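You operate a simulated robot arm through the tools that you are given. There is no shell and no other tool. Be economical: measure what you need, move in short steps, check, and stop when the job is done.

You are at the controls of a simulated robot arm. One attempt, no reset.

JOB
Shut the cover and drive screws one to four in number order, to the torque on its label.
Fine: each washer ends green, each click at the label's figure on the control box's display; driver back in its stand; the earth plug stays in. Set down upright: torque driver.

Only the result counts: the job must be done as asked and must still hold three seconds after the hand-in. Knocking over, shifting, dropping, spilling or breaking anything else fails it. Lids that push on must go on centred and level and be pressed home; caps that screw on are set level and turned clockwise until they are tight.

ROBOT AND FRAMES
A 6-joint arm with a two-finger gripper on a trunk, on a base that drives. Base frame: it is fixed to the floor where the robot stands at the start and does not move with it; the origin is under the middle of the robot, x ahead of it, y to its left, z up; the surface under the hand at the start is at about z = 0.822. Lengths are in m, angles in degrees, forces in N, time in s.
With the tool pointing down near the work surface it reaches from about 0.1 to 0.68 m from the robot's upright axis, wherever it stands. Its first joint turns from -166.0 to 166.0 degrees. Places, roughly: clamp knob [0.5, 0, 0.9]; cradle [0.5, 0, 0.8]; earth plug (2x2x5 cm) [0.7, 0.2, 0.9]; earth socket [0.7, 0.2, 0.8]; in-out switch [0.4, -0.3, 0.9]; latch [0.8, 0.5, 0.9]; lock lever [0.4, 0, 0.9]; magnifier [0.9, 0, 1.1]; magnifier switch [0.9, 0.3, 0.8]; pocket of the driver stand [0.6, -0.1, 0.8]; pump knob [0.5, -0.6, 1]; screw four [0.5, 0.1, 1]; screw one [0.5, 0.1, 0.9]; screw three [0.5, 0, 0.9]; screw two [0.5, 0, 1]; screwed cover [0.5, 0, 0.9]. Payload 2.45 kg.
The TCP is the grasp point between the finger pads, 0.026 m short of the fingertips. In the tool frame z runs along the fingers and y along their closing line. Largest opening 0.096 m; the body of the gripper starts 0.069 m behind the TCP.
Orientation is that of the tool frame in the base frame, as a unit quaternion [x, y, z, w]. With the fingers straight down and closing along the base's y, the tool's x points along the base's -x, its y along +y and its z along -z.

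CONTROLS
- The arm moves only by the tool send_rows. Its argument "plan" is a list of rows, each a list of 7 numbers: the shift along the tool's x, y, z in units of 200 mm (1.0 is 200 mm), then the turn, a rotation vector about the tool's x, y, z in units of 180 degrees (1.0 is 180 degrees), then the closure, from 0 (fully open) to 1 (shut). In form: [[x, y, z, ax, ay, az, jaw], ...]. A call has 1 to 12 rows; each row is the pose to reach, as a shift and turn from the pose commanded when the call began, along the tool's axes at that moment. A call with a number of a shift or a turn outside -1 to 1 is refused whole. Rows are played at 5 a second. More than 0.05 m and 8.6 degrees between two rows, or a gripper value outside its range, and nothing of the call is played. A pose out of reach is approached as far as the arm can. The call stops where the force on the tool passes 80 N (or 10 N more than at its start, if that is more) or the arm is blocked; 0.2 s more then pass. The fingers move at their own pace and stop on an object; they squeeze with about 23 N. The grip force told is the motor's: it shows also when the fingers shut on nothing. Time passes only in rows, and 0.2 s behind the last, so rows that repeat a pose let the fingers close. It gives the time, the measured TCP pose, the force on the tool (base axes), the opening and the grip force at its end, in the units of the frame above (readings bear some noise), with the torque about the TCP (base axes, N m) and any sound that the robot's microphone picked up.
- Cameras (640 x 400 px; columns grow to the right, rows downward): "scene" is now at [0.0298, 0.134, 1.1361]; the picture's right is [-0.28, -0.96, 0.00], its down [-0.38, 0.11, -0.92] and it looks along [0.88, -0.26, -0.40] (base axes); focal length 264 px, centre (320, 200). "wrist" rides on the gripper at [0.082, 0.003, -0.098] in the tool frame; the picture's right is [-0.04, 1.00, 0.00], its down [-0.73, -0.03, -0.68] and it looks along [-0.68, -0.03, 0.73] (tool axes); focal length 256 px, centre (320, 200). There is no depth. A picture from a camera that has moved, and an enlarged one, comes with that camera's place and axes in the base frame and with its lens.
- snapshot(camera): a new picture of that camera. The clock stands still meanwhile.
- raise_lower(by): slides the trunk up (or, below 0, down) by that many m; the arm and the scene camera ride with it, the base frame stays. It gives what a move gives, with no picture.
- roll_base(legs): drives the robot by 1 to 6 legs, each [ahead, turn to the left] in m and degrees, along the robot's own axes; the way and the turn of a leg run together, so that a leg with both is an arc; at most 1.5 m and 180 degrees a leg. The arm and the cameras ride along, it lands a little off, and it stops where it bumps. It gives what a move gives.
- turn_head(pan, tilt): turns the head with the scene camera to pan (to the left, within 155 degrees either way) and tilt (down, from -29 to 69), counted from straight ahead of the robot. It gives what a move gives.
- close_up(camera, box): a new picture of the part [left, top, right, bottom] of that camera's present view, enlarged. The clock stands still meanwhile.
- close_job(): hands the job in; it is judged then, once.

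Go step by step. Nothing tells you exact positions but the pictures and the camera data: compare them with the known pose of the tool, close in by small moves and look again before you grip or let go. The budget is 120 turns and 98 pictures, counting those below and the enlarged ones. Unless the task says otherwise, let go and move clear before handing in, and close with one line.

The tools are called after "Call:" as name(argument=value, ...) on one line, values as JSON. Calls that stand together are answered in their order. send_rows: Moves the arm, as the interface text tells. Its arguments: {"type":"object","properties":{"plan":{"type":"array","items":{"type":"array","items":{"type":"number"}}}},"required":["plan"]} The other tools are called the same way: raise_lower (by) slides the trunk up or down; roll_base (legs) drives the base; turn_head (pan, tilt) turns the head that bears the scene camera; snapshot (camera) takes a picture; close_up (camera, box) takes an enlarged picture of a part of a camera's view; close_job () hands the job in.

At the start:

```text
clock: 0.0
position: [0.4292, -0.1379, 1.0011]
tcp_rot: [0.001, 1.0, -0.001, -0.001]
ft_force: [0.4, -0.7, -0.5]
ft_torque: [-0.02, 0.0, 0.0]
finger_gap: 0.096
finger_force: 0.1
trunk travel left (down, up): [-0.148, 0.002]
robot x, y, heading: [-0.0018, 0.0003, 0.0]
head pan, tilt: [-16.3, 23.5]
```

scene: 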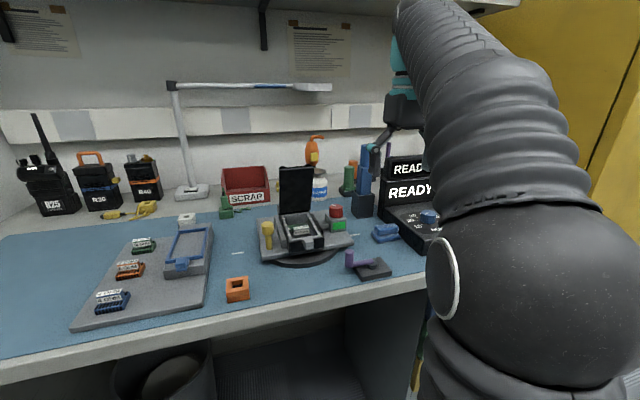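
wrist: 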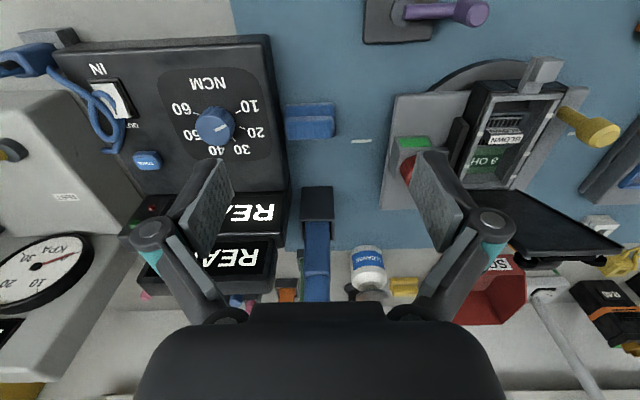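

The open device sits in a cradle, with the control box to its right. I'll take closer looks at the device, control box and driver.

Call:
close_up(camera="scene", box=[220, 130, 460, 290])

Call:
close_up(camera="wrist", box=[340, 0, 640, 280])

Call:
close_up(camera="wrist", box=[0, 20, 380, 320])

```text
2.50 times, centred on (340, 210) of scene
camera zoom: at [0.0298, 0.134, 1.1361], right [-0.28, -0.96, 0.0], down [-0.38, 0.11, -0.92], along [0.88, -0.26, -0.4], focal length 661 px, centre (270, 175)
```

zoom: 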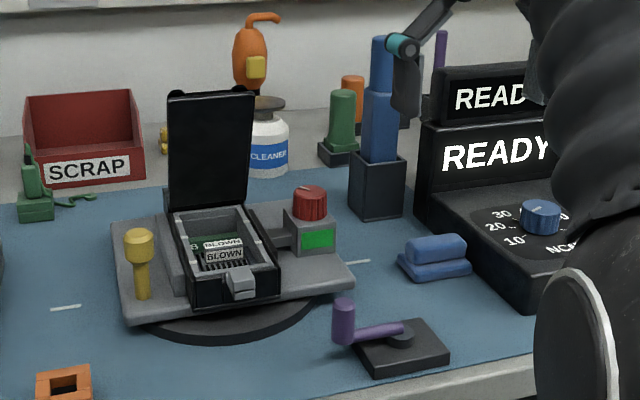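

```text
1.43 times, centred on (490, 140) of wrist
camera zoom: at [0.3457, -0.1365, 1.0986], right [0.04, 1.0, 0.0], down [0.74, -0.03, 0.68], along [0.68, -0.03, -0.74], focal length 366 px, centre (77, 286)
```

zoom: 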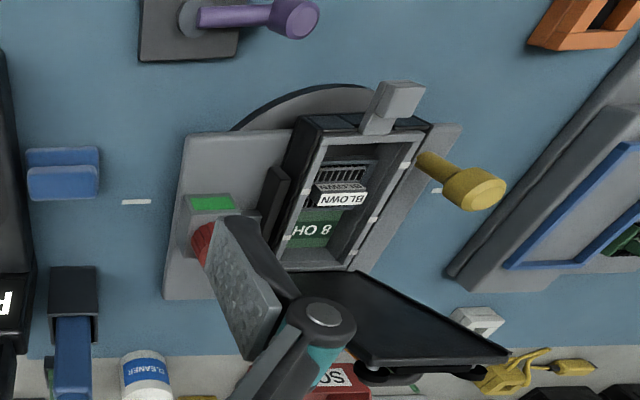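

```text
1.33 times, centred on (190, 170) of wrist
camera zoom: at [0.3457, -0.1365, 1.0986], right [0.04, 1.0, 0.0], down [0.74, -0.03, 0.68], along [0.68, -0.03, -0.74], focal length 341 px, centre (493, 240)
```

zoom: 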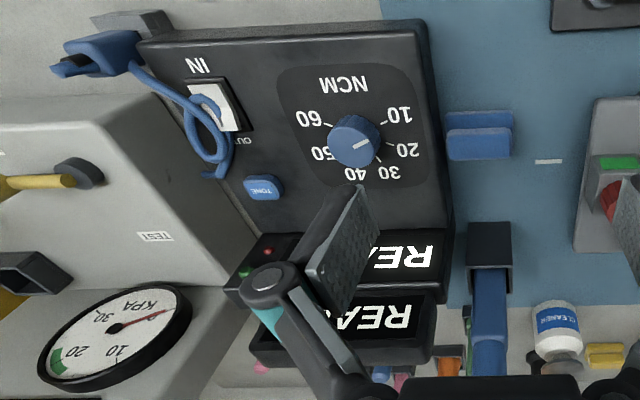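

I'll zoom in closer on the device and its cover, and on the driver and control box.

Call:
close_up(camera="scene", box=[255, 155, 355, 270])

Call:
close_up(camera="wrist", box=[240, 150, 420, 310])

Call:
close_up(camera="scene", box=[330, 140, 450, 260])

```text
3.48 times, centred on (305, 212) of scene
camera zoom: at [0.0298, 0.134, 1.1361], right [-0.28, -0.96, 0.0], down [-0.38, 0.11, -0.92], along [0.88, -0.26, -0.4], focal length 920 px, centre (372, 156)
```

zoom: 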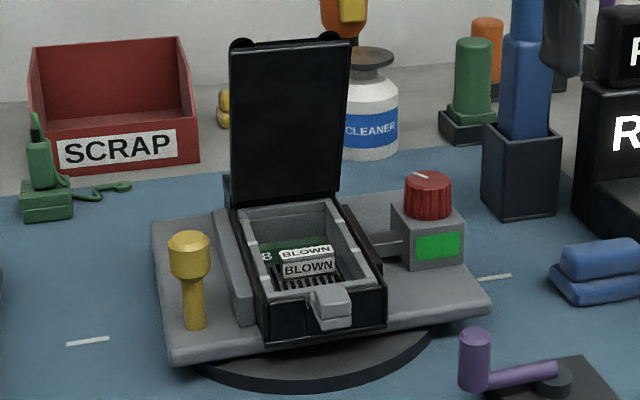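

```text
2.50 times, centred on (330, 230) of wrist
camera zoom: at [0.3457, -0.1365, 1.0986], right [0.04, 1.0, 0.0], down [0.74, -0.03, 0.68], along [0.68, -0.03, -0.74], focal length 640 px, centre (295, 125)
```

zoom: 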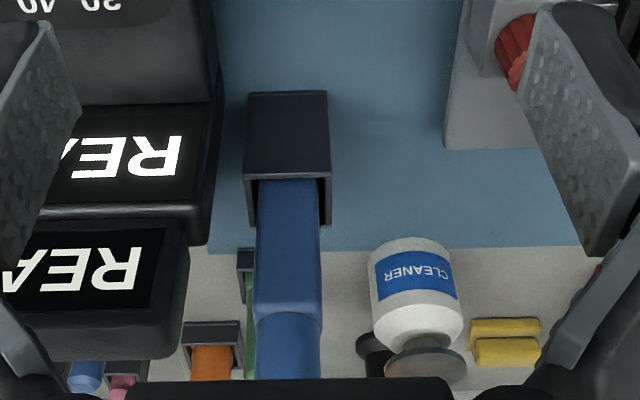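

```text
3.33 times, centred on (390, 200) of scene
camera zoom: at [0.0298, 0.134, 1.1361], right [-0.28, -0.96, 0.0], down [-0.38, 0.11, -0.92], along [0.88, -0.26, -0.4], focal length 881 px, centre (87, 200)
```

zoom: 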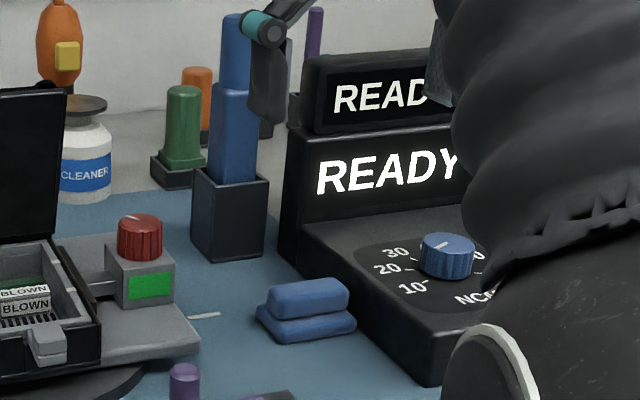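

The cover stands open with hinges at its far edge, and the driver is in the dark pocket near (0.6,-0.15). I'll check the dial, then inspect the lid's outside.

Call:
close_up(camera="wrist", box=[80, 60, 280, 180])

Call:
send_rows(plan=[[0, 0, -0.2, 0, 0, 0, 0], [0, 0, -0.4, 0, 0, 0, 0], [0, 0.2, -0.6, 0, 0, 0, 0], [-0.1, 0.4, -0.6, 0, 0, 0, 0], [-0.2, 0.6, -0.6, 0, 0, 0, 0], [-0.3, 0.8, -0.6, 0, 0, 0, 0]])

```text
3.20 times, centred on (180, 120) of wrist
camera zoom: at [0.3457, -0.1365, 1.0986], right [0.04, 1.0, 0.0], down [0.74, -0.03, 0.68], along [0.68, -0.03, -0.74], focal length 819 px, centre (768, 456)
```

zoom: 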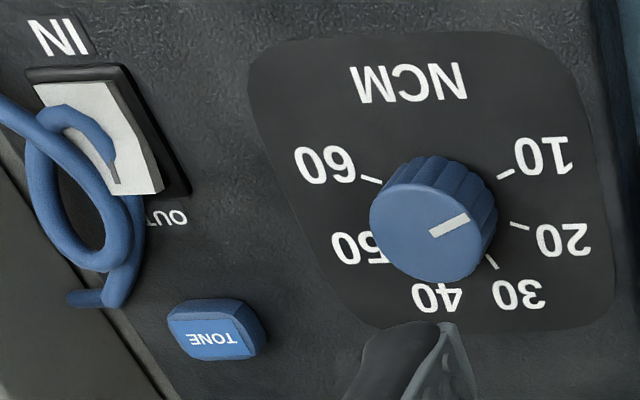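

```text
refused: row 3 steps farther than a row can; nothing moved
```

The dial reads about 10–12 NCM and the switch is at IN. Now I'll rise and move so the wrist camera looks down on the device.

Call:
send_rows(plan=[[0, 0, -0.2, 0, 0, 0, 0], [0, 0, -0.4, 0, 0, 0, 0], [0, 0.15, -0.5, 0, 0, 0, 0], [0, 0.35, -0.6, 0, 0, 0, 0], [0, 0.55, -0.6, 0, 0, 0, 0], [0, 0.75, -0.6, 0, 0, 0, 0], [0, 0.9, -0.6, 0, 0, 0, 0]])

Call:
snapshot(camera="wrist")

Call:
snapshot(camera="scene")

```text
clock: 1.6
position: [0.4235, 0.0312, 1.0109]
tcp_rot: [0.0, 1.0, 0.002, 0.006]
ft_force: [0.0, -0.2, -0.8]
ft_torque: [0.06, 0.02, 0.0]
finger_gap: 0.0961
finger_force: 0.0
out of reach, approached as far as the arm can: row 1, 2, 3, 4, 5, 6, 7
trunk travel left (down, up): [-0.148, 0.002]
robot x, y, heading: [-0.0014, -0.0011, 0.2]
head pan, tilt: [-16.3, 23.5]
```

```text
88 pictures are left
camera wrist: at [0.3387, 0.0326, 1.1087], right [0.04, 1.0, 0.0], down [0.73, -0.03, 0.69], along [0.69, -0.03, -0.73], focal length 256 px, centre (320, 200)
```

wrist: 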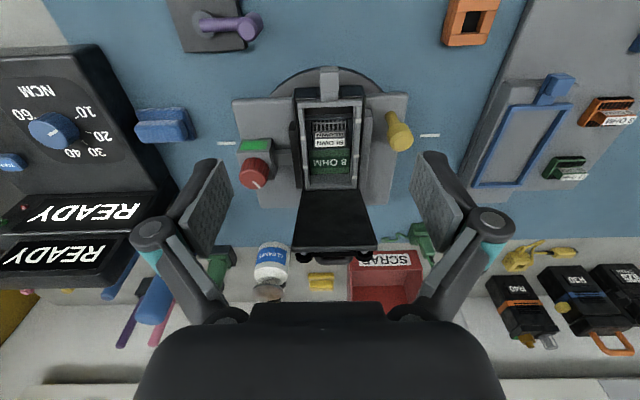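

```text
87 pictures are left
camera scene: at [0.0298, 0.1338, 1.1362], right [-0.28, -0.96, 0.0], down [-0.38, 0.11, -0.92], along [0.88, -0.26, -0.4], focal length 264 px, centre (320, 200)
```

scene: 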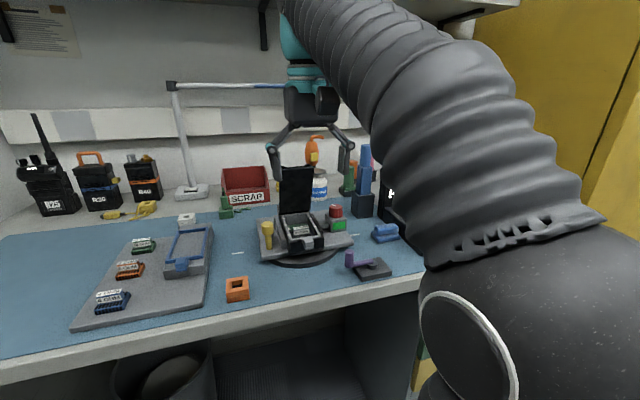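

The lid stands near x≈0.515, y≈0.037, top z≈0.99. The tool can't rise over it, so I'll go round its left side with shut fingers and come in behind it.

Call:
send_rows(plan=[[0, 0.15, 0, 0, 0, 0, 1], [0, 0.35, 0, 0, 0, 0, 1], [0, 0.55, 0, 0, 0, 0, 1]])

```text
clock: 2.4
position: [0.4196, 0.1418, 1.0048]
tcp_rot: [0.0, 1.0, 0.001, 0.001]
ft_force: [-0.6, -0.3, -0.8]
ft_torque: [0.03, -0.02, -0.02]
finger_gap: 0.0
finger_force: 23.0
out of reach, approached as far as the arm can: row 1, 2, 3
trunk travel left (down, up): [-0.148, 0.002]
robot x, y, heading: [0.0027, 0.0011, 0.1]
head pan, tilt: [-16.3, 23.5]
```

Call:
send_rows(plan=[[-0.2, 0, 0.1, 0, 0, 0, 1], [-0.4, 0, 0.15, 0, 0, 0, 1], [-0.6, 0, 0.2, 0, 0, 0, 1], [-0.8, 0, 0.2, 0, 0, 0, 1], [-0.9, 0, 0.2, 0, 0, 0, 1]])

```text
clock: 3.6
position: [0.5886, 0.1384, 0.9494]
tcp_rot: [0.0, 1.0, 0.001, 0.001]
ft_force: [-0.8, 0.0, 0.7]
ft_torque: [0.0, -0.03, 0.03]
finger_gap: 0.0001
finger_force: 22.9
out of reach, approached as far as the arm can: row 4, 5
trunk travel left (down, up): [-0.148, 0.002]
robot x, y, heading: [0.0017, 0.0019, -0.2]
head pan, tilt: [-16.3, 23.5]
```

Call:
send_rows(plan=[[0, -0.2, 0, 0, 0, 0, 1], [0, -0.4, 0, 0, 0, 0, 1], [0, -0.51, 0, 0, 0, 0, 1]])

Call:
snapshot(camera="scene")

Call:
snapshot(camera="wrist")

```text
clock: 4.4
position: [0.5881, 0.039, 0.9475]
tcp_rot: [0.001, 1.0, 0.0, -0.001]
ft_force: [-0.7, -0.5, 0.4]
ft_torque: [0.0, -0.03, -0.03]
finger_gap: 0.0002
finger_force: 23.2
trunk travel left (down, up): [-0.148, 0.002]
robot x, y, heading: [0.0003, -0.0012, 0.4]
head pan, tilt: [-16.3, 23.5]
```

```text
86 pictures are left
camera scene: at [0.0298, 0.1342, 1.1361], right [-0.28, -0.96, 0.0], down [-0.38, 0.11, -0.92], along [0.88, -0.26, -0.4], focal length 264 px, centre (320, 200)
```

scene: 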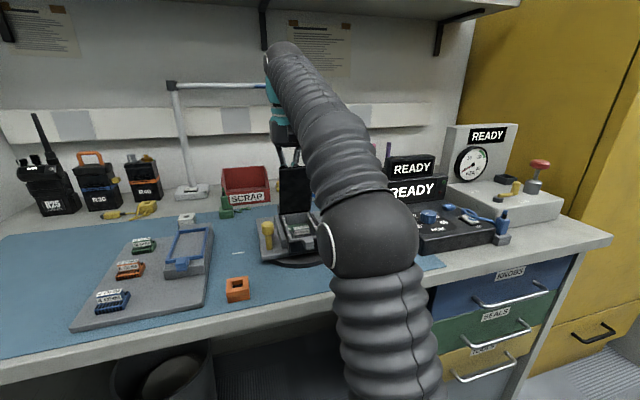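

```text
85 pictures are left
camera wrist: at [0.5064, 0.0396, 1.0468], right [0.04, 1.0, 0.0], down [0.73, -0.03, 0.68], along [0.68, -0.03, -0.74], focal length 256 px, centre (320, 200)
```

wrist: 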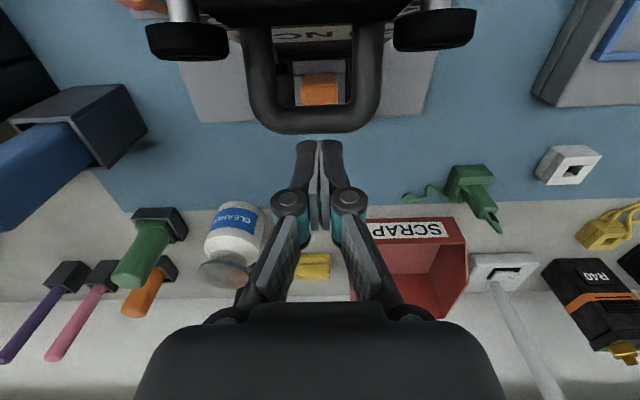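

Call:
close_up(camera="wrist", box=[120, 0, 500, 160])

```text
1.68 times, centred on (310, 80) of wrist
camera zoom: at [0.5064, 0.0396, 1.0468], right [0.04, 1.0, 0.0], down [0.73, -0.03, 0.68], along [0.68, -0.03, -0.74], focal length 431 px, centre (337, 402)
```

zoom: 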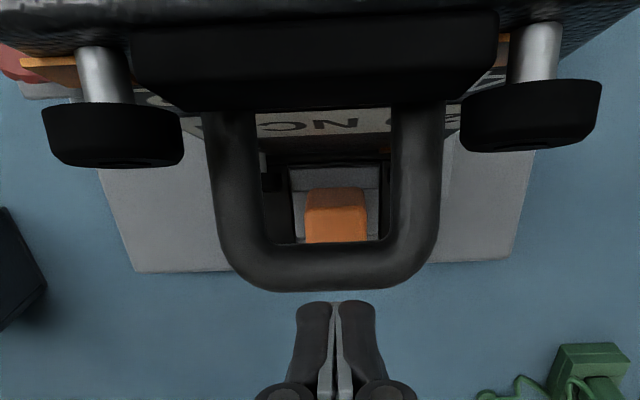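

The cover has a U handle and four captive screws on its outer face, and my fingers are behind the handle. I'll push it slowly toward the robot.

Call:
send_rows(plan=[[0.08, 0, 0, 0, 0, 0, 1], [0.15, 0, 0, 0, 0, 0, 1], [0.2, 0, 0, 0, 0, 0, 1], [0.25, 0, 0, 0, 0, 0, 1], [0.3, 0, 0, 0, 0, 0, 1], [0.35, 0, 0, 0, 0, 0, 1], [0.4, 0, 0, 0, 0, 0, 1]])

Call:
snapshot(camera="wrist")

Call:
snapshot(camera="scene")

```text
clock: 6.0
position: [0.5077, 0.0387, 0.9485]
tcp_rot: [0.002, 1.0, 0.0, -0.001]
ft_force: [-0.5, -0.4, 0.1]
ft_torque: [0.01, 0.02, 0.0]
finger_gap: 0.0
finger_force: 23.1
trunk travel left (down, up): [-0.148, 0.002]
robot x, y, heading: [0.0014, 0.002, -0.1]
head pan, tilt: [-16.3, 23.5]
```

```text
83 pictures are left
camera wrist: at [0.4252, 0.0394, 1.0475], right [0.04, 1.0, 0.0], down [0.74, -0.03, 0.68], along [0.68, -0.03, -0.74], focal length 256 px, centre (320, 200)
```

wrist: 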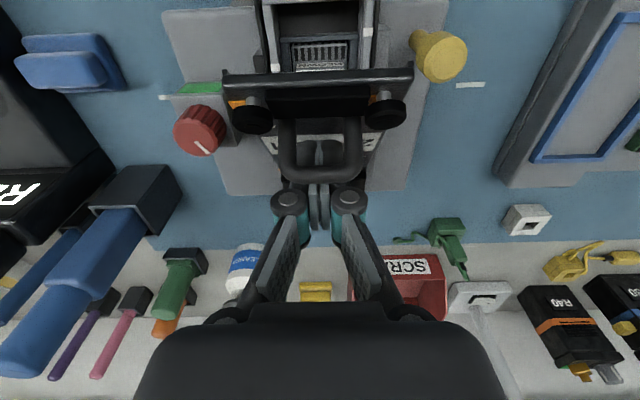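

```text
82 pictures are left
camera scene: at [0.0299, 0.1341, 1.1361], right [-0.28, -0.96, 0.0], down [-0.38, 0.11, -0.92], along [0.88, -0.26, -0.4], focal length 264 px, centre (320, 200)
```

scene: 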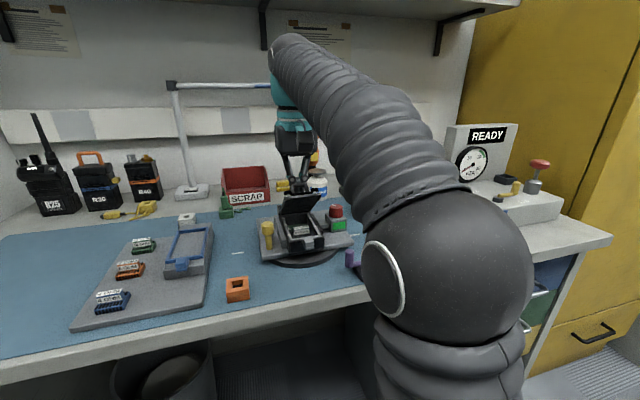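

The lid is folding forward; I'll continue.

Call:
send_rows(plan=[[0.05, 0, 0, 0, 0, 0, 1], [0.1, 0, 0, 0, 0, 0, 1], [0.15, 0, 0, 0, 0, 0, 1], [0.2, 0, 0, 0, 0, 0, 1], [0.25, 0, 0, 0, 0, 0, 1]])

Call:
snapshot(camera="wrist")

Call:
close_up(camera="scene", box=[250, 140, 370, 280])

```text
clock: 7.2
position: [0.4557, 0.0384, 0.9494]
tcp_rot: [0.001, 1.0, 0.0, -0.001]
ft_force: [-0.4, -0.5, 0.0]
ft_torque: [0.02, -0.02, 0.01]
finger_gap: 0.0
finger_force: 23.1
trunk travel left (down, up): [-0.148, 0.002]
robot x, y, heading: [0.0034, 0.0001, -0.1]
head pan, tilt: [-16.3, 23.5]
```

```text
81 pictures are left
camera wrist: at [0.3736, 0.0397, 1.0481], right [0.04, 1.0, 0.0], down [0.74, -0.03, 0.68], along [0.68, -0.03, -0.74], focal length 256 px, centre (320, 200)
```

wrist: 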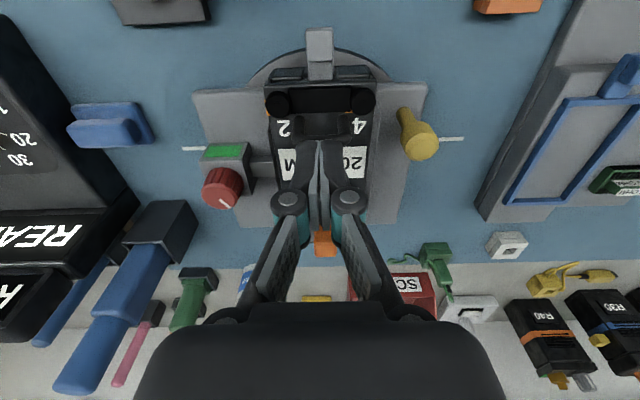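

```text
2.86 times, centred on (310, 210) of scene
camera zoom: at [0.0293, 0.1341, 1.1364], right [-0.28, -0.96, 0.0], down [-0.38, 0.11, -0.92], along [0.88, -0.26, -0.4], focal length 755 px, centre (349, 171)
```

zoom: 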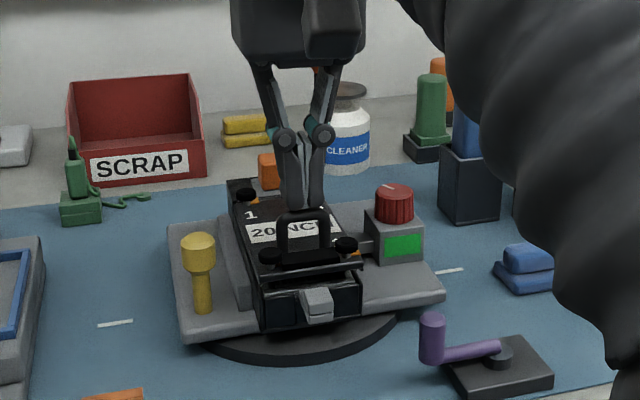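

The cover is down and its label reads 20 NCM. I'll back off to see whether it's fully seated.

Call:
send_rows(plan=[[0, 0, -0.2, 0, 0, 0, 1], [0.1, 0, -0.27, 0, 0, 0, 1], [0.3, 0, -0.27, 0, 0, 0, 1], [0.5, 0, -0.27, 0, 0, 0, 1]])

Call:
snapshot(camera="wrist")

Call:
close_up(camera="scene", box=[250, 140, 370, 280])

```text
clock: 8.2
position: [0.3569, 0.0397, 1.0027]
tcp_rot: [0.001, 1.0, -0.001, -0.002]
ft_force: [0.9, 0.4, -0.7]
ft_torque: [-0.02, 0.12, 0.01]
finger_gap: 0.0001
finger_force: 23.1
trunk travel left (down, up): [-0.148, 0.002]
robot x, y, heading: [-0.001, 0.0015, 0.3]
head pan, tilt: [-16.3, 23.5]
```

```text
79 pictures are left
camera wrist: at [0.2746, 0.0406, 1.1004], right [0.04, 1.0, 0.0], down [0.74, -0.03, 0.68], along [0.68, -0.03, -0.74], focal length 256 px, centre (320, 200)
```

wrist: 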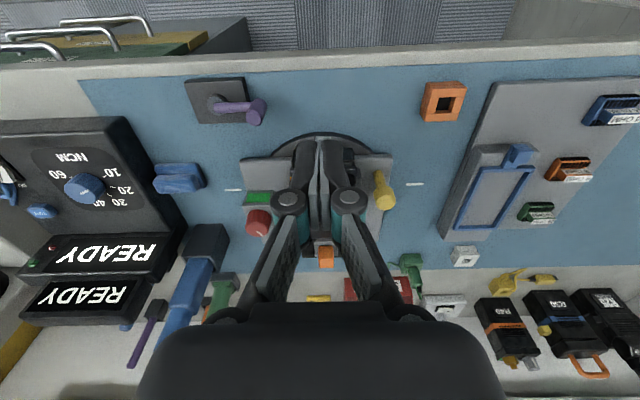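

```text
2.86 times, centred on (310, 210) of scene
camera zoom: at [0.0303, 0.1341, 1.1361], right [-0.28, -0.96, 0.0], down [-0.38, 0.11, -0.92], along [0.88, -0.26, -0.4], focal length 755 px, centre (349, 171)
```

zoom: 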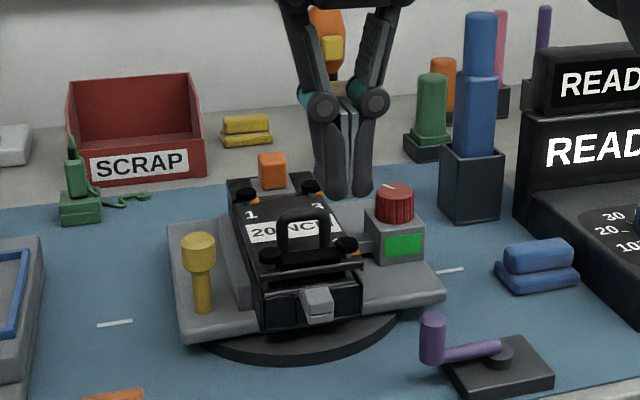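

Call:
close_up(camera="scene", box=[285, 195, 335, 255])

```text
6.67 times, centred on (310, 225) of scene
camera zoom: at [0.0303, 0.1341, 1.1361], right [-0.28, -0.96, 0.0], down [-0.38, 0.11, -0.92], along [0.88, -0.26, -0.4], focal length 1762 px, centre (387, 33)
```

zoom: 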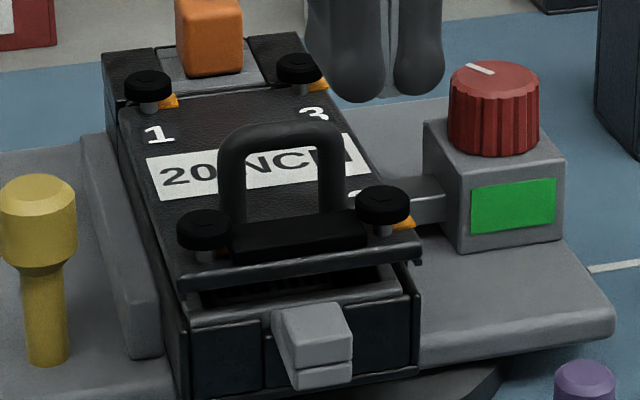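

The front of the lid is still about 1 cm up. I'll press gently on the top of the handle.

Call:
send_rows(plan=[[-0.2, 0, 0, 0, 0, 0, 1], [-0.4, 0, 0, 0, 0, 0, 1], [-0.455, 0, 0.1, 0, 0, 0, 1], [-0.455, 0, 0.24, 0, 0, 0, 1], [-0.455, 0, 0.28, 0, 0, 0, 1], [-0.455, 0, 0.32, 0, 0, 0, 1], [-0.455, 0, 0.36, 0, 0, 0, 1], [-0.455, 0, 0.4, 0, 0, 0, 1]])

Call:
close_up(camera="scene", box=[260, 175, 360, 265])

```text
clock: 9.9
position: [0.447, 0.0371, 0.938]
tcp_rot: [0.001, 1.0, 0.001, 0.015]
ft_force: [1.9, 0.2, 35.4]
ft_torque: [-0.2, -0.01, -0.05]
finger_gap: 0.0058
finger_force: 22.9
trunk travel left (down, up): [-0.148, 0.002]
robot x, y, heading: [-0.0024, -0.0011, 0.1]
head pan, tilt: [-16.3, 23.5]
stopped in row 8: the force on the tool passed its limit at 94 N (the readings are from after the stop); the commanded pose is now the measured one
```

```text
4.44 times, centred on (310, 220) of scene
camera zoom: at [0.0289, 0.134, 1.1362], right [-0.28, -0.96, 0.0], down [-0.38, 0.11, -0.92], along [0.88, -0.26, -0.4], focal length 1175 px, centre (364, 111)
```

zoom: 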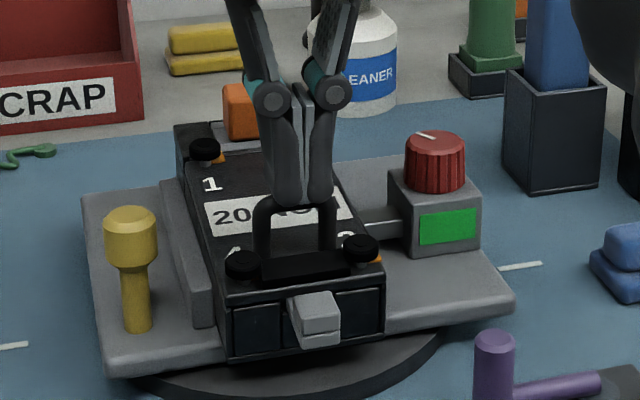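

The cover is shut now. I'll retreat and move above the torque dial.

Call:
send_rows(plan=[[0, 0, -0.15, 0, 0, 0, 1], [0.1, 0, -0.3, 0, 0, 0, 1], [0.25, -0.1, -0.3, 0, 0, 0, 1], [0.25, -0.3, -0.3, 0, 0, 0, 1], [0.25, -0.5, -0.3, 0, 0, 0, 0.6], [0.25, -0.7, -0.3, 0, 0, 0, 0.3], [0.25, -0.9, -0.3, 0, 0, 0, 0.2], [0.25, -1.0, -0.3, 0, 0, 0, 0.2]])

Call:
close_up(camera="scene", box=[260, 175, 360, 265])

Call:
snapshot(camera="wrist")

```text
clock: 11.7
position: [0.3956, -0.1627, 0.9933]
tcp_rot: [0.001, 1.0, 0.001, 0.01]
ft_force: [0.3, 0.6, 0.4]
ft_torque: [-0.03, -0.03, -0.03]
finger_gap: 0.077
finger_force: 0.1
trunk travel left (down, up): [-0.148, 0.002]
robot x, y, heading: [-0.0033, 0.0049, -0.1]
head pan, tilt: [-16.3, 23.5]
```

```text
4.44 times, centred on (310, 220) of scene
camera zoom: at [0.03, 0.1342, 1.1361], right [-0.28, -0.96, 0.0], down [-0.38, 0.11, -0.92], along [0.88, -0.26, -0.4], focal length 1175 px, centre (364, 111)
```

zoom: 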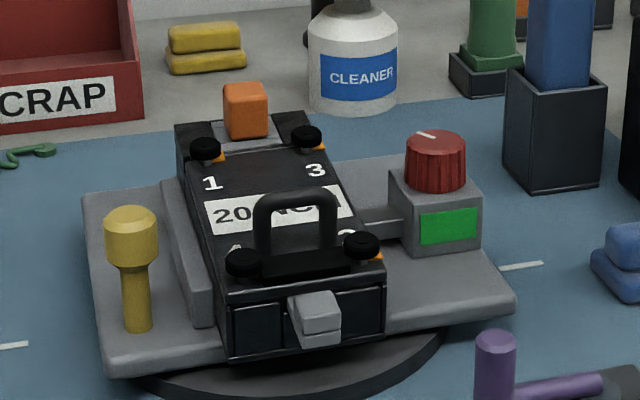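

```text
74 pictures are left
camera wrist: at [0.3121, -0.1604, 1.0901], right [0.04, 1.0, 0.0], down [0.72, -0.03, 0.69], along [0.69, -0.03, -0.72], focal length 256 px, centre (320, 200)
```

wrist: 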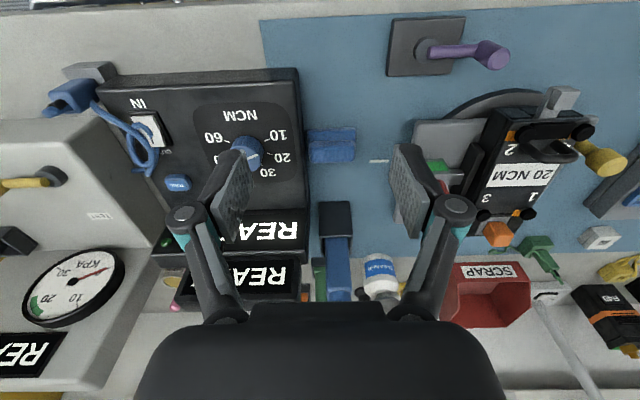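

Cover shut; label says 20 NCM. Next I'll line up with the dial.

Call:
send_rows(plan=[[0.05, -0.2, 0, 0, 0, 0, 0.3], [0.05, -0.39, 0, 0, 0, 0, 0.3]])

Call:
close_up(camera="wrist", box=[220, 70, 420, 200])

```text
clock: 12.3
position: [0.3877, -0.2403, 0.9943]
tcp_rot: [0.001, 1.0, 0.001, 0.01]
ft_force: [-0.5, 1.0, 1.2]
ft_torque: [-0.04, -0.07, 0.03]
finger_gap: 0.0672
finger_force: 0.1
trunk travel left (down, up): [-0.148, 0.002]
robot x, y, heading: [-0.0005, -0.0019, 0.2]
head pan, tilt: [-16.3, 23.5]
```

```text
3.08 times, centred on (320, 135) of wrist
camera zoom: at [0.3025, -0.2384, 1.0904], right [0.04, 1.0, 0.0], down [0.72, -0.03, 0.69], along [0.69, -0.03, -0.72], focal length 788 px, centre (320, 400)
```

zoom: 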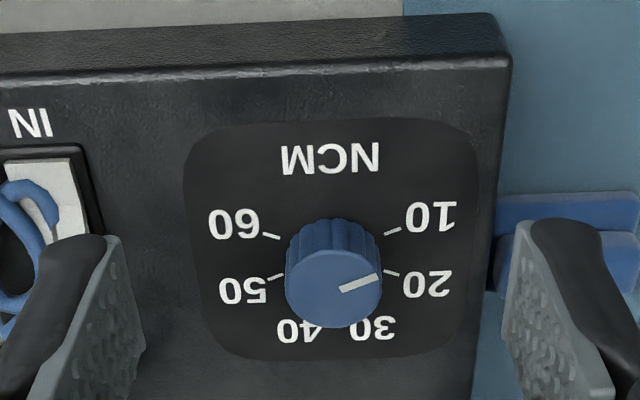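

The dial sits at 10, with marks 45° apart, so 20 needs a 45° clockwise turn. The knob is near (0.4535,-0.240), and I'll descend over it.

Call:
send_rows(plan=[[-0.18, 0, 0.0, 0, 0, 0, 0.3], [-0.33, 0, 0.1, 0, 0, 0, 0.3], [-0.33, 0, 0.28, 0, 0, 0, 0.3], [-0.33, 0, 0.42, 0, 0, 0, 0.3], [-0.33, 0, 0.48, 0, 0, 0, 0.3]])

Call:
snapshot(camera="wrist")

Call:
close_up(camera="scene", box=[380, 150, 540, 260])

```text
clock: 13.5
position: [0.4541, -0.2394, 0.8965]
tcp_rot: [0.001, 1.0, 0.0, 0.011]
ft_force: [-0.4, -0.4, -0.4]
ft_torque: [0.03, -0.01, -0.04]
finger_gap: 0.0672
finger_force: 0.1
trunk travel left (down, up): [-0.148, 0.002]
robot x, y, heading: [0.0004, 0.0004, -0.2]
head pan, tilt: [-16.3, 23.5]
```

```text
72 pictures are left
camera wrist: at [0.3698, -0.2387, 0.9927], right [0.04, 1.0, 0.0], down [0.72, -0.03, 0.69], along [0.69, -0.03, -0.72], focal length 256 px, centre (320, 200)
```

wrist: 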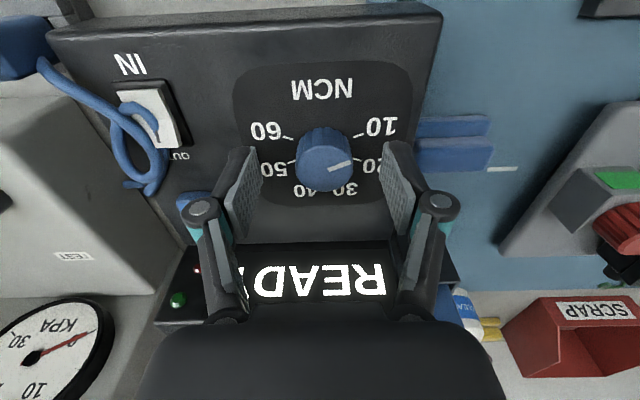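

```text
3.64 times, centred on (460, 205) of scene
camera zoom: at [0.03, 0.134, 1.1362], right [-0.28, -0.96, 0.0], down [-0.38, 0.11, -0.92], along [0.88, -0.26, -0.4], focal length 961 px, centre (-189, 182)
```

zoom: 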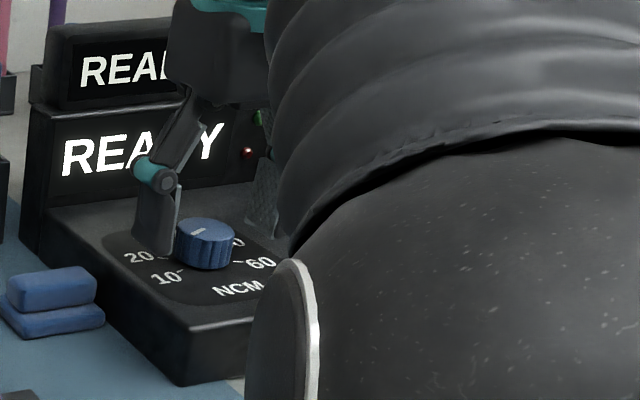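

Aligned with the knob. I'll go down 6 mm and close on it.

Call:
send_rows(plan=[[0, 0, 0.015, 0, 0, 0, 0.3], [0, 0, 0.03, 0, 0, 0, 0.3], [0, 0, 0.03, 0, 0, 0, 1], [0, 0, 0.03, 0, 0, 0, 1], [0, 0, 0.03, 0, 0, 0, 1]])

Call:
snapshot(camera="wrist")

```text
clock: 14.7
position: [0.4553, -0.2377, 0.891]
tcp_rot: [0.0, 1.0, 0.001, 0.011]
ft_force: [-0.7, 25.8, -1.5]
ft_torque: [0.82, 0.15, 0.01]
finger_gap: 0.0317
finger_force: 45.1
trunk travel left (down, up): [-0.148, 0.002]
robot x, y, heading: [0.0011, -0.0, 0.0]
head pan, tilt: [-16.3, 23.5]
```

```text
70 pictures are left
camera wrist: at [0.3708, -0.2369, 0.9873], right [0.04, 1.0, 0.0], down [0.72, -0.03, 0.69], along [0.69, -0.03, -0.72], focal length 256 px, centre (320, 200)
```

wrist: 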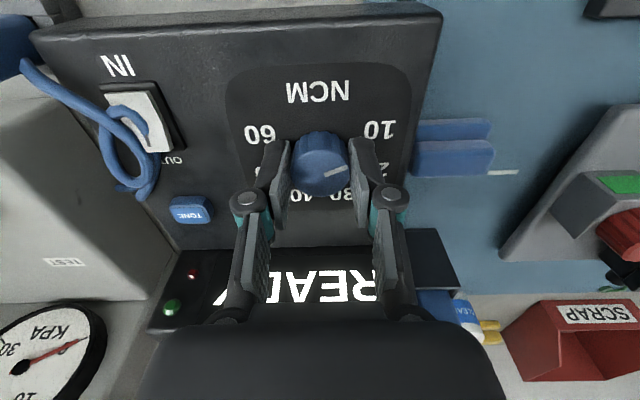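

Knob gripped at 31.7 mm. I'll ease sideways slightly and turn 45° clockwise.

Call:
send_rows(plan=[[0, 0.01, 0, 0, 0, 0.0, 1], [0, 0.01, 0, 0, 0, 0.042, 1], [0, 0.01, 0, 0, 0, 0.084, 1], [0, 0.01, 0, 0, 0, 0.126, 1], [0, 0.01, 0, 0, 0, 0.168, 1], [0, 0.01, 0, 0, 0, 0.21, 1], [0, 0.01, 0, 0, 0, 0.25, 1], [0, 0.01, 0, 0, 0, 0.25, 1]])

Call:
snapshot(camera="wrist")

```text
clock: 16.5
position: [0.4555, -0.2391, 0.8899]
tcp_rot: [0.384, 0.923, 0.005, 0.01]
ft_force: [-3.2, 12.8, -11.0]
ft_torque: [-0.28, -0.27, 0.04]
finger_gap: 0.0315
finger_force: 44.7
trunk travel left (down, up): [-0.148, 0.002]
robot x, y, heading: [0.0015, 0.0021, 0.4]
head pan, tilt: [-16.3, 23.5]
```

```text
69 pictures are left
camera wrist: at [0.3974, -0.1798, 0.9881], right [0.74, 0.68, 0.02], down [0.48, -0.54, 0.69], along [0.47, -0.5, -0.73], focal length 256 px, centre (320, 200)
```

wrist: 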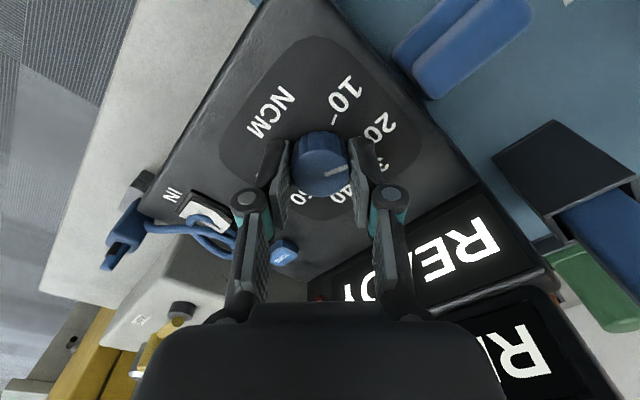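

Knob turned with the gripper. I'll release, lift, return the wrist and read the dial.

Call:
send_rows(plan=[[0, 0, 0, 0, 0, 0, 0.3], [0, 0, 0, 0, 0, 0, 0.3], [0, 0, -0.2, 0, 0, 0, 0.3], [0, 0, -0.4, 0, 0, -0.04, 0.3], [0, 0, -0.5, 0, 0, -0.08, 0.3], [0, 0, -0.5, 0, 0, -0.12, 0.3], [0, 0, -0.5, 0, 0, -0.16, 0.3], [0, 0, -0.5, 0, 0, -0.205, 0.3], [0, 0, -0.5, 0, 0, -0.25, 0.3]])

Call:
close_up(camera="wrist", box=[220, 50, 420, 180])

```text
clock: 18.5
position: [0.453, -0.2378, 0.9898]
tcp_rot: [0.0, 1.0, 0.001, 0.011]
ft_force: [-0.1, 0.6, -0.4]
ft_torque: [0.01, 0.05, 0.02]
finger_gap: 0.0672
finger_force: 0.1
trunk travel left (down, up): [-0.148, 0.002]
robot x, y, heading: [-0.0014, -0.0007, -0.2]
head pan, tilt: [-16.3, 23.5]
```

```text
3.08 times, centred on (320, 115) of wrist
camera zoom: at [0.3688, -0.2368, 1.0875], right [0.04, 1.0, 0.0], down [0.72, -0.03, 0.69], along [0.69, -0.03, -0.72], focal length 788 px, centre (320, 462)
```

zoom: 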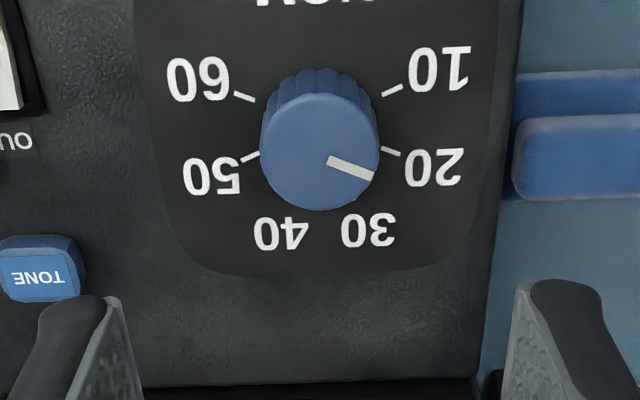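

The dial now points at 20. I'll check the display.

Call:
close_up(camera="wrist", box=[180, 60, 460, 300])

Call:
close_up(camera="scene", box=[350, 130, 470, 240])

```text
1.67 times, centred on (320, 180) of wrist
camera zoom: at [0.3688, -0.2368, 1.0875], right [0.04, 1.0, 0.0], down [0.72, -0.03, 0.69], along [0.69, -0.03, -0.72], focal length 427 px, centre (320, 233)
```

zoom: 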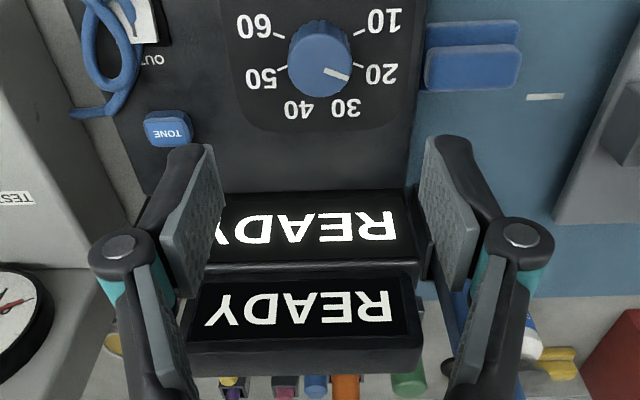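

```text
3.64 times, centred on (410, 185) of scene
camera zoom: at [0.03, 0.1342, 1.1362], right [-0.28, -0.96, 0.0], down [-0.38, 0.11, -0.92], along [0.88, -0.26, -0.4], focal length 961 px, centre (-7, 254)
```

zoom: 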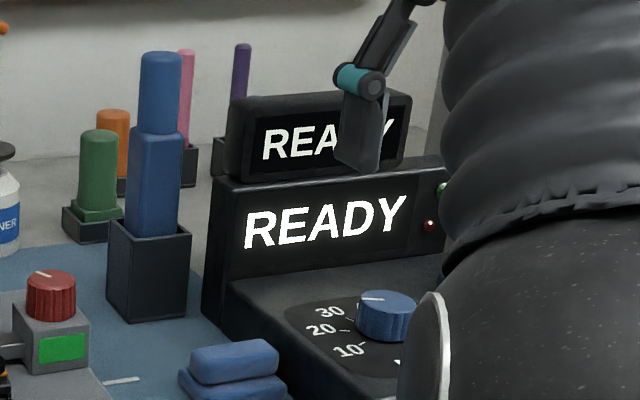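

The display still says READY. Before fetching the driver I'll measure the screw positions from above with the fingers open.

Call:
close_up(camera="wrist", box=[130, 20, 290, 140])

Call:
send_rows(plan=[[0.2, 0.0, 0, 0, 0, 0, 0.2], [0.32, 0.2, 0, 0, 0, 0, 0], [0.32, 0.4, 0, 0, 0, 0, 0], [0.32, 0.6, 0, 0, 0, 0, 0], [0.32, 0.8, 0, 0, 0, 0, 0], [0.32, 1.0, 0, 0, 0, 0, 0]])

Call:
send_rows(plan=[[0, 0.2, 0, 0, 0, 0, 0], [0, 0.375, 0, 0, 0, 0, 0], [0, 0.375, 0, 0, 0, 0, 0]])

Call:
snapshot(camera="wrist")

Call:
close_up(camera="wrist", box=[250, 60, 410, 220])

```text
3.33 times, centred on (210, 80) of wrist
camera zoom: at [0.3688, -0.2368, 1.0875], right [0.04, 1.0, 0.0], down [0.72, -0.03, 0.69], along [0.69, -0.03, -0.72], focal length 853 px, centre (687, 600)
```

zoom: 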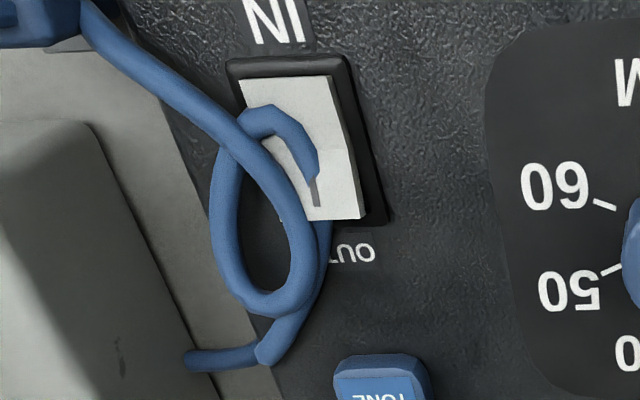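

```text
clock: 19.9
position: [0.3899, -0.0378, 0.9922]
tcp_rot: [0.001, 1.0, 0.001, 0.009]
ft_force: [-0.2, 0.1, 0.0]
ft_torque: [0.0, -0.01, -0.03]
finger_gap: 0.0959
finger_force: 0.1
trunk travel left (down, up): [-0.148, 0.002]
robot x, y, heading: [-0.0014, 0.0019, 0.1]
head pan, tilt: [-16.3, 23.5]
```

```text
clock: 20.7
position: [0.39, 0.0363, 0.9905]
tcp_rot: [0.0, 1.0, 0.001, 0.01]
ft_force: [0.0, 0.3, 0.0]
ft_torque: [0.01, 0.01, 0.02]
finger_gap: 0.096
finger_force: 0.1
trunk travel left (down, up): [-0.148, 0.002]
robot x, y, heading: [0.0, -0.0008, -0.1]
head pan, tilt: [-16.3, 23.5]
```

```text
64 pictures are left
camera wrist: at [0.3061, 0.0382, 1.0883], right [0.04, 1.0, 0.0], down [0.72, -0.03, 0.69], along [0.69, -0.03, -0.72], focal length 256 px, centre (320, 200)
```

wrist: 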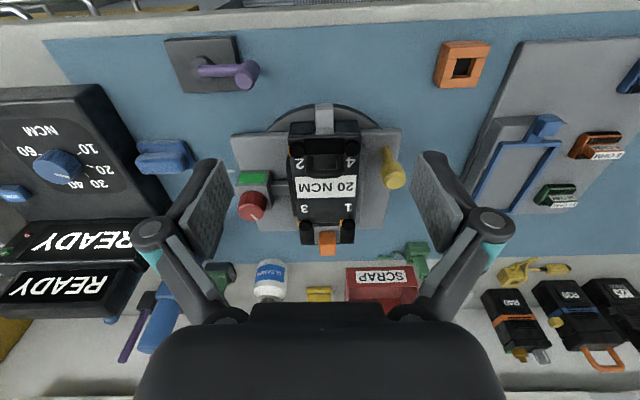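

```text
2.50 times, centred on (330, 140) of wrist
camera zoom: at [0.3061, 0.0382, 1.0883], right [0.04, 1.0, 0.0], down [0.72, -0.03, 0.69], along [0.69, -0.03, -0.72], focal length 640 px, centre (295, 350)
```

zoom: 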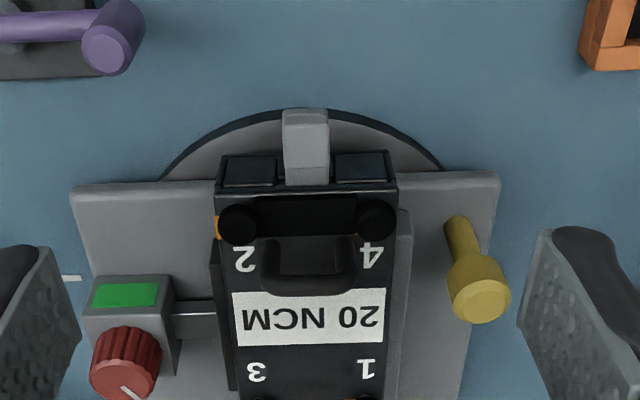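

IN is selected, and the screws are at about 1 (0.545,0.060), 2 (0.427,0.015), 3 (0.541,0.013), 4 (0.428,0.063). Vertical reach is limited, so I'll tilt the hand 45° and approach the driver from the front.

Call:
send_rows(plan=[[0, -0.15, 0, 0, -0.042, 0, 0], [0, -0.3, 0, 0, -0.084, 0, 0], [0, -0.45, 0, 0, -0.126, 0, 0], [0, -0.6, 0, 0, -0.168, 0, 0], [0, -0.75, 0, 0, -0.21, 0, 0], [0, -0.94, 0, 0, -0.25, 0, 0], [-0.2, -0.94, 0.05, 0, -0.25, 0, 0], [-0.4, -0.94, 0.1, 0, -0.25, 0, 0], [-0.6, -0.94, 0.18, 0, -0.25, 0, 0], [-0.65, -0.94, 0.3, 0, -0.25, 0, 0]])

Call:
snapshot(camera="scene")

Call:
snapshot(camera="wrist")

```text
clock: 22.2
position: [0.4176, -0.0895, 0.995]
tcp_rot: [-0.079, 0.913, 0.029, 0.398]
ft_force: [1.0, 0.3, -0.1]
ft_torque: [0.03, -0.01, 0.01]
finger_gap: 0.0959
finger_force: 0.0
trunk travel left (down, up): [-0.148, 0.002]
robot x, y, heading: [-0.0043, -0.0029, -0.0]
head pan, tilt: [-16.3, 23.5]
stopped in row 7: the arm was blocked; the commanded pose is now the measured one
```

```text
62 pictures are left
camera scene: at [0.03, 0.1343, 1.1361], right [-0.28, -0.96, 0.0], down [-0.38, 0.11, -0.92], along [0.88, -0.26, -0.4], focal length 264 px, centre (320, 200)
```

scene: 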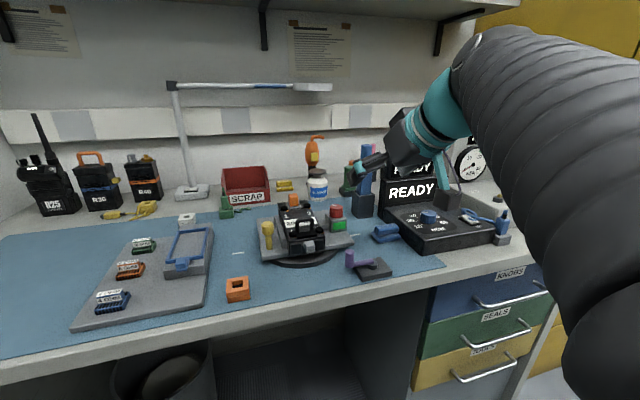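

```text
61 pictures are left
camera wrist: at [0.291, -0.1088, 1.0025], right [-0.14, 0.99, 0.02], down [0.01, -0.02, 1.0], along [0.99, 0.14, 0.0], focal length 256 px, centre (320, 200)
```

wrist: 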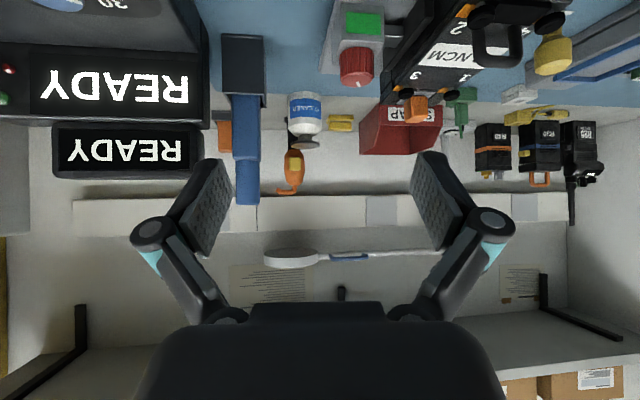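

The arm blocked mid-move with a slight yaw left. I'll move forward in small steps and correct the yaw.

Call:
send_rows(plan=[[-0.05, -0.05, 0.05, 0.016, 0, 0.016, 0], [-0.1, -0.1, 0.1, 0.032, 0, 0.032, 0], [-0.15, -0.2, 0.15, 0.032, 0, 0.032, 0], [-0.2, -0.3, 0.2, 0.032, 0, 0.032, 0]])

```text
clock: 23.2
position: [0.4818, -0.1398, 0.9983]
tcp_rot: [-0.011, 0.916, 0.002, 0.4]
ft_force: [-0.6, -0.1, 0.7]
ft_torque: [0.01, -0.01, 0.0]
finger_gap: 0.096
finger_force: 0.0
trunk travel left (down, up): [-0.148, 0.002]
robot x, y, heading: [-0.0022, -0.0013, 0.1]
head pan, tilt: [-16.3, 23.5]
```

Call:
send_rows(plan=[[0.035, -0.022, 0.14, 0.0, 0, 0.0, 0], [0.07, -0.044, 0.28, 0.0, 0, 0.0, 0], [0.103, -0.066, 0.4245, 0.0, 0, 0.0, 0], [0.103, -0.066, 0.4245, 0.0, 0, 0.0, 0]])

Call:
snapshot(camera="wrist")

Call:
close_up(camera="scene", box=[330, 130, 450, 240])

```text
clock: 24.2
position: [0.5319, -0.1517, 0.9221]
tcp_rot: [-0.011, 0.917, 0.002, 0.399]
ft_force: [0.0, -0.1, -0.1]
ft_torque: [-0.01, -0.02, 0.0]
finger_gap: 0.0958
finger_force: 0.1
trunk travel left (down, up): [-0.148, 0.002]
robot x, y, heading: [-0.0027, -0.0013, 0.1]
head pan, tilt: [-16.3, 23.5]
```

```text
60 pictures are left
camera wrist: at [0.4028, -0.1528, 0.9307], right [0.01, 1.0, 0.02], down [0.0, -0.02, 1.0], along [1.0, -0.01, 0.0], focal length 256 px, centre (320, 200)
```

wrist: 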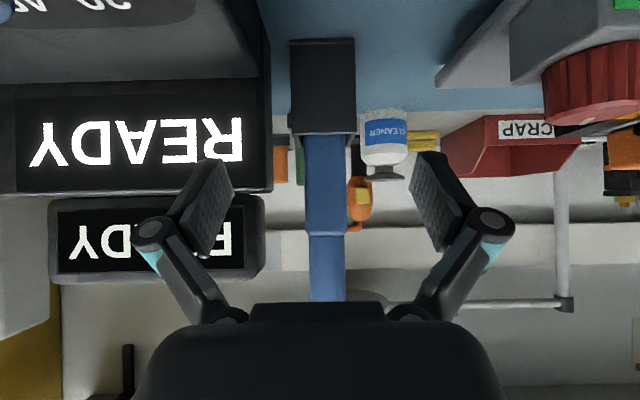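

```text
3.64 times, centred on (390, 185) of scene
camera zoom: at [0.03, 0.1343, 1.1361], right [-0.28, -0.96, 0.0], down [-0.38, 0.11, -0.92], along [0.88, -0.26, -0.4], focal length 961 px, centre (66, 254)
```

zoom: 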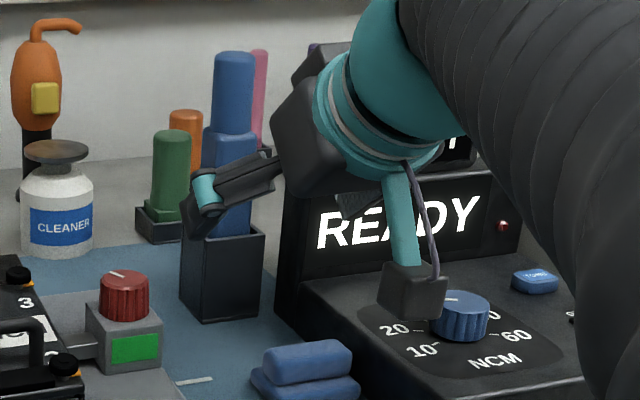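

The display box is too close to the driver for fingers on its right side. I'll approach from the left instead: closing along x, tilted 45°, with the camera on top. First I'll back off and return to vertical.

Call:
send_rows(plan=[[0.068, 0, -0.073, 0, 0, 0, 0], [0.136, 0, -0.146, 0, 0, 0, 0], [0.111, 0.075, -0.18, 0, 0.043, 0, 0], [0.087, 0.15, -0.215, 0, 0.086, 0, 0], [0.062, 0.225, -0.25, 0, 0.129, 0, 0], [0.037, 0.3, -0.284, 0, 0.172, 0, 0], [0.013, 0.375, -0.318, 0, 0.215, 0, 0], [-0.012, 0.45, -0.353, 0, 0.26, 0, 0], [-0.012, 0.45, -0.353, 0, 0.26, 0, 0]])

```text
clock: 26.2
position: [0.4797, -0.0627, 0.9734]
tcp_rot: [-0.011, 1.0, -0.003, 0.002]
ft_force: [0.4, -0.9, 0.2]
ft_torque: [0.0, 0.01, 0.0]
finger_gap: 0.0961
finger_force: 0.2
trunk travel left (down, up): [-0.148, 0.002]
robot x, y, heading: [-0.0016, -0.0013, 0.0]
head pan, tilt: [-16.3, 23.5]
```

Call:
send_rows(plan=[[0, 0, 0, 0, 0, -0.045, 0], [0, 0, 0, 0, 0, -0.09, 0], [0, 0, 0, 0, 0, -0.135, 0], [0, 0, 0, 0, 0, -0.18, 0], [0, 0, 0, 0, 0, -0.225, 0], [0, 0, 0, 0, 0, -0.27, 0], [0, 0, 0, 0, 0, -0.315, 0], [0, 0, 0, 0, 0, -0.36, 0], [0, 0, 0, 0, 0, -0.405, 0], [0, 0, 0, 0, 0, -0.45, 0], [0, 0, 0, 0, 0, -0.493, 0]])

```text
clock: 28.6
position: [0.4797, -0.0629, 0.9742]
tcp_rot: [0.708, -0.706, 0.003, 0.0]
ft_force: [0.4, -0.3, -0.8]
ft_torque: [0.02, 0.01, 0.06]
finger_gap: 0.0959
finger_force: 0.1
trunk travel left (down, up): [-0.148, 0.002]
robot x, y, heading: [-0.0018, -0.0007, -0.0]
head pan, tilt: [-16.3, 23.5]
```

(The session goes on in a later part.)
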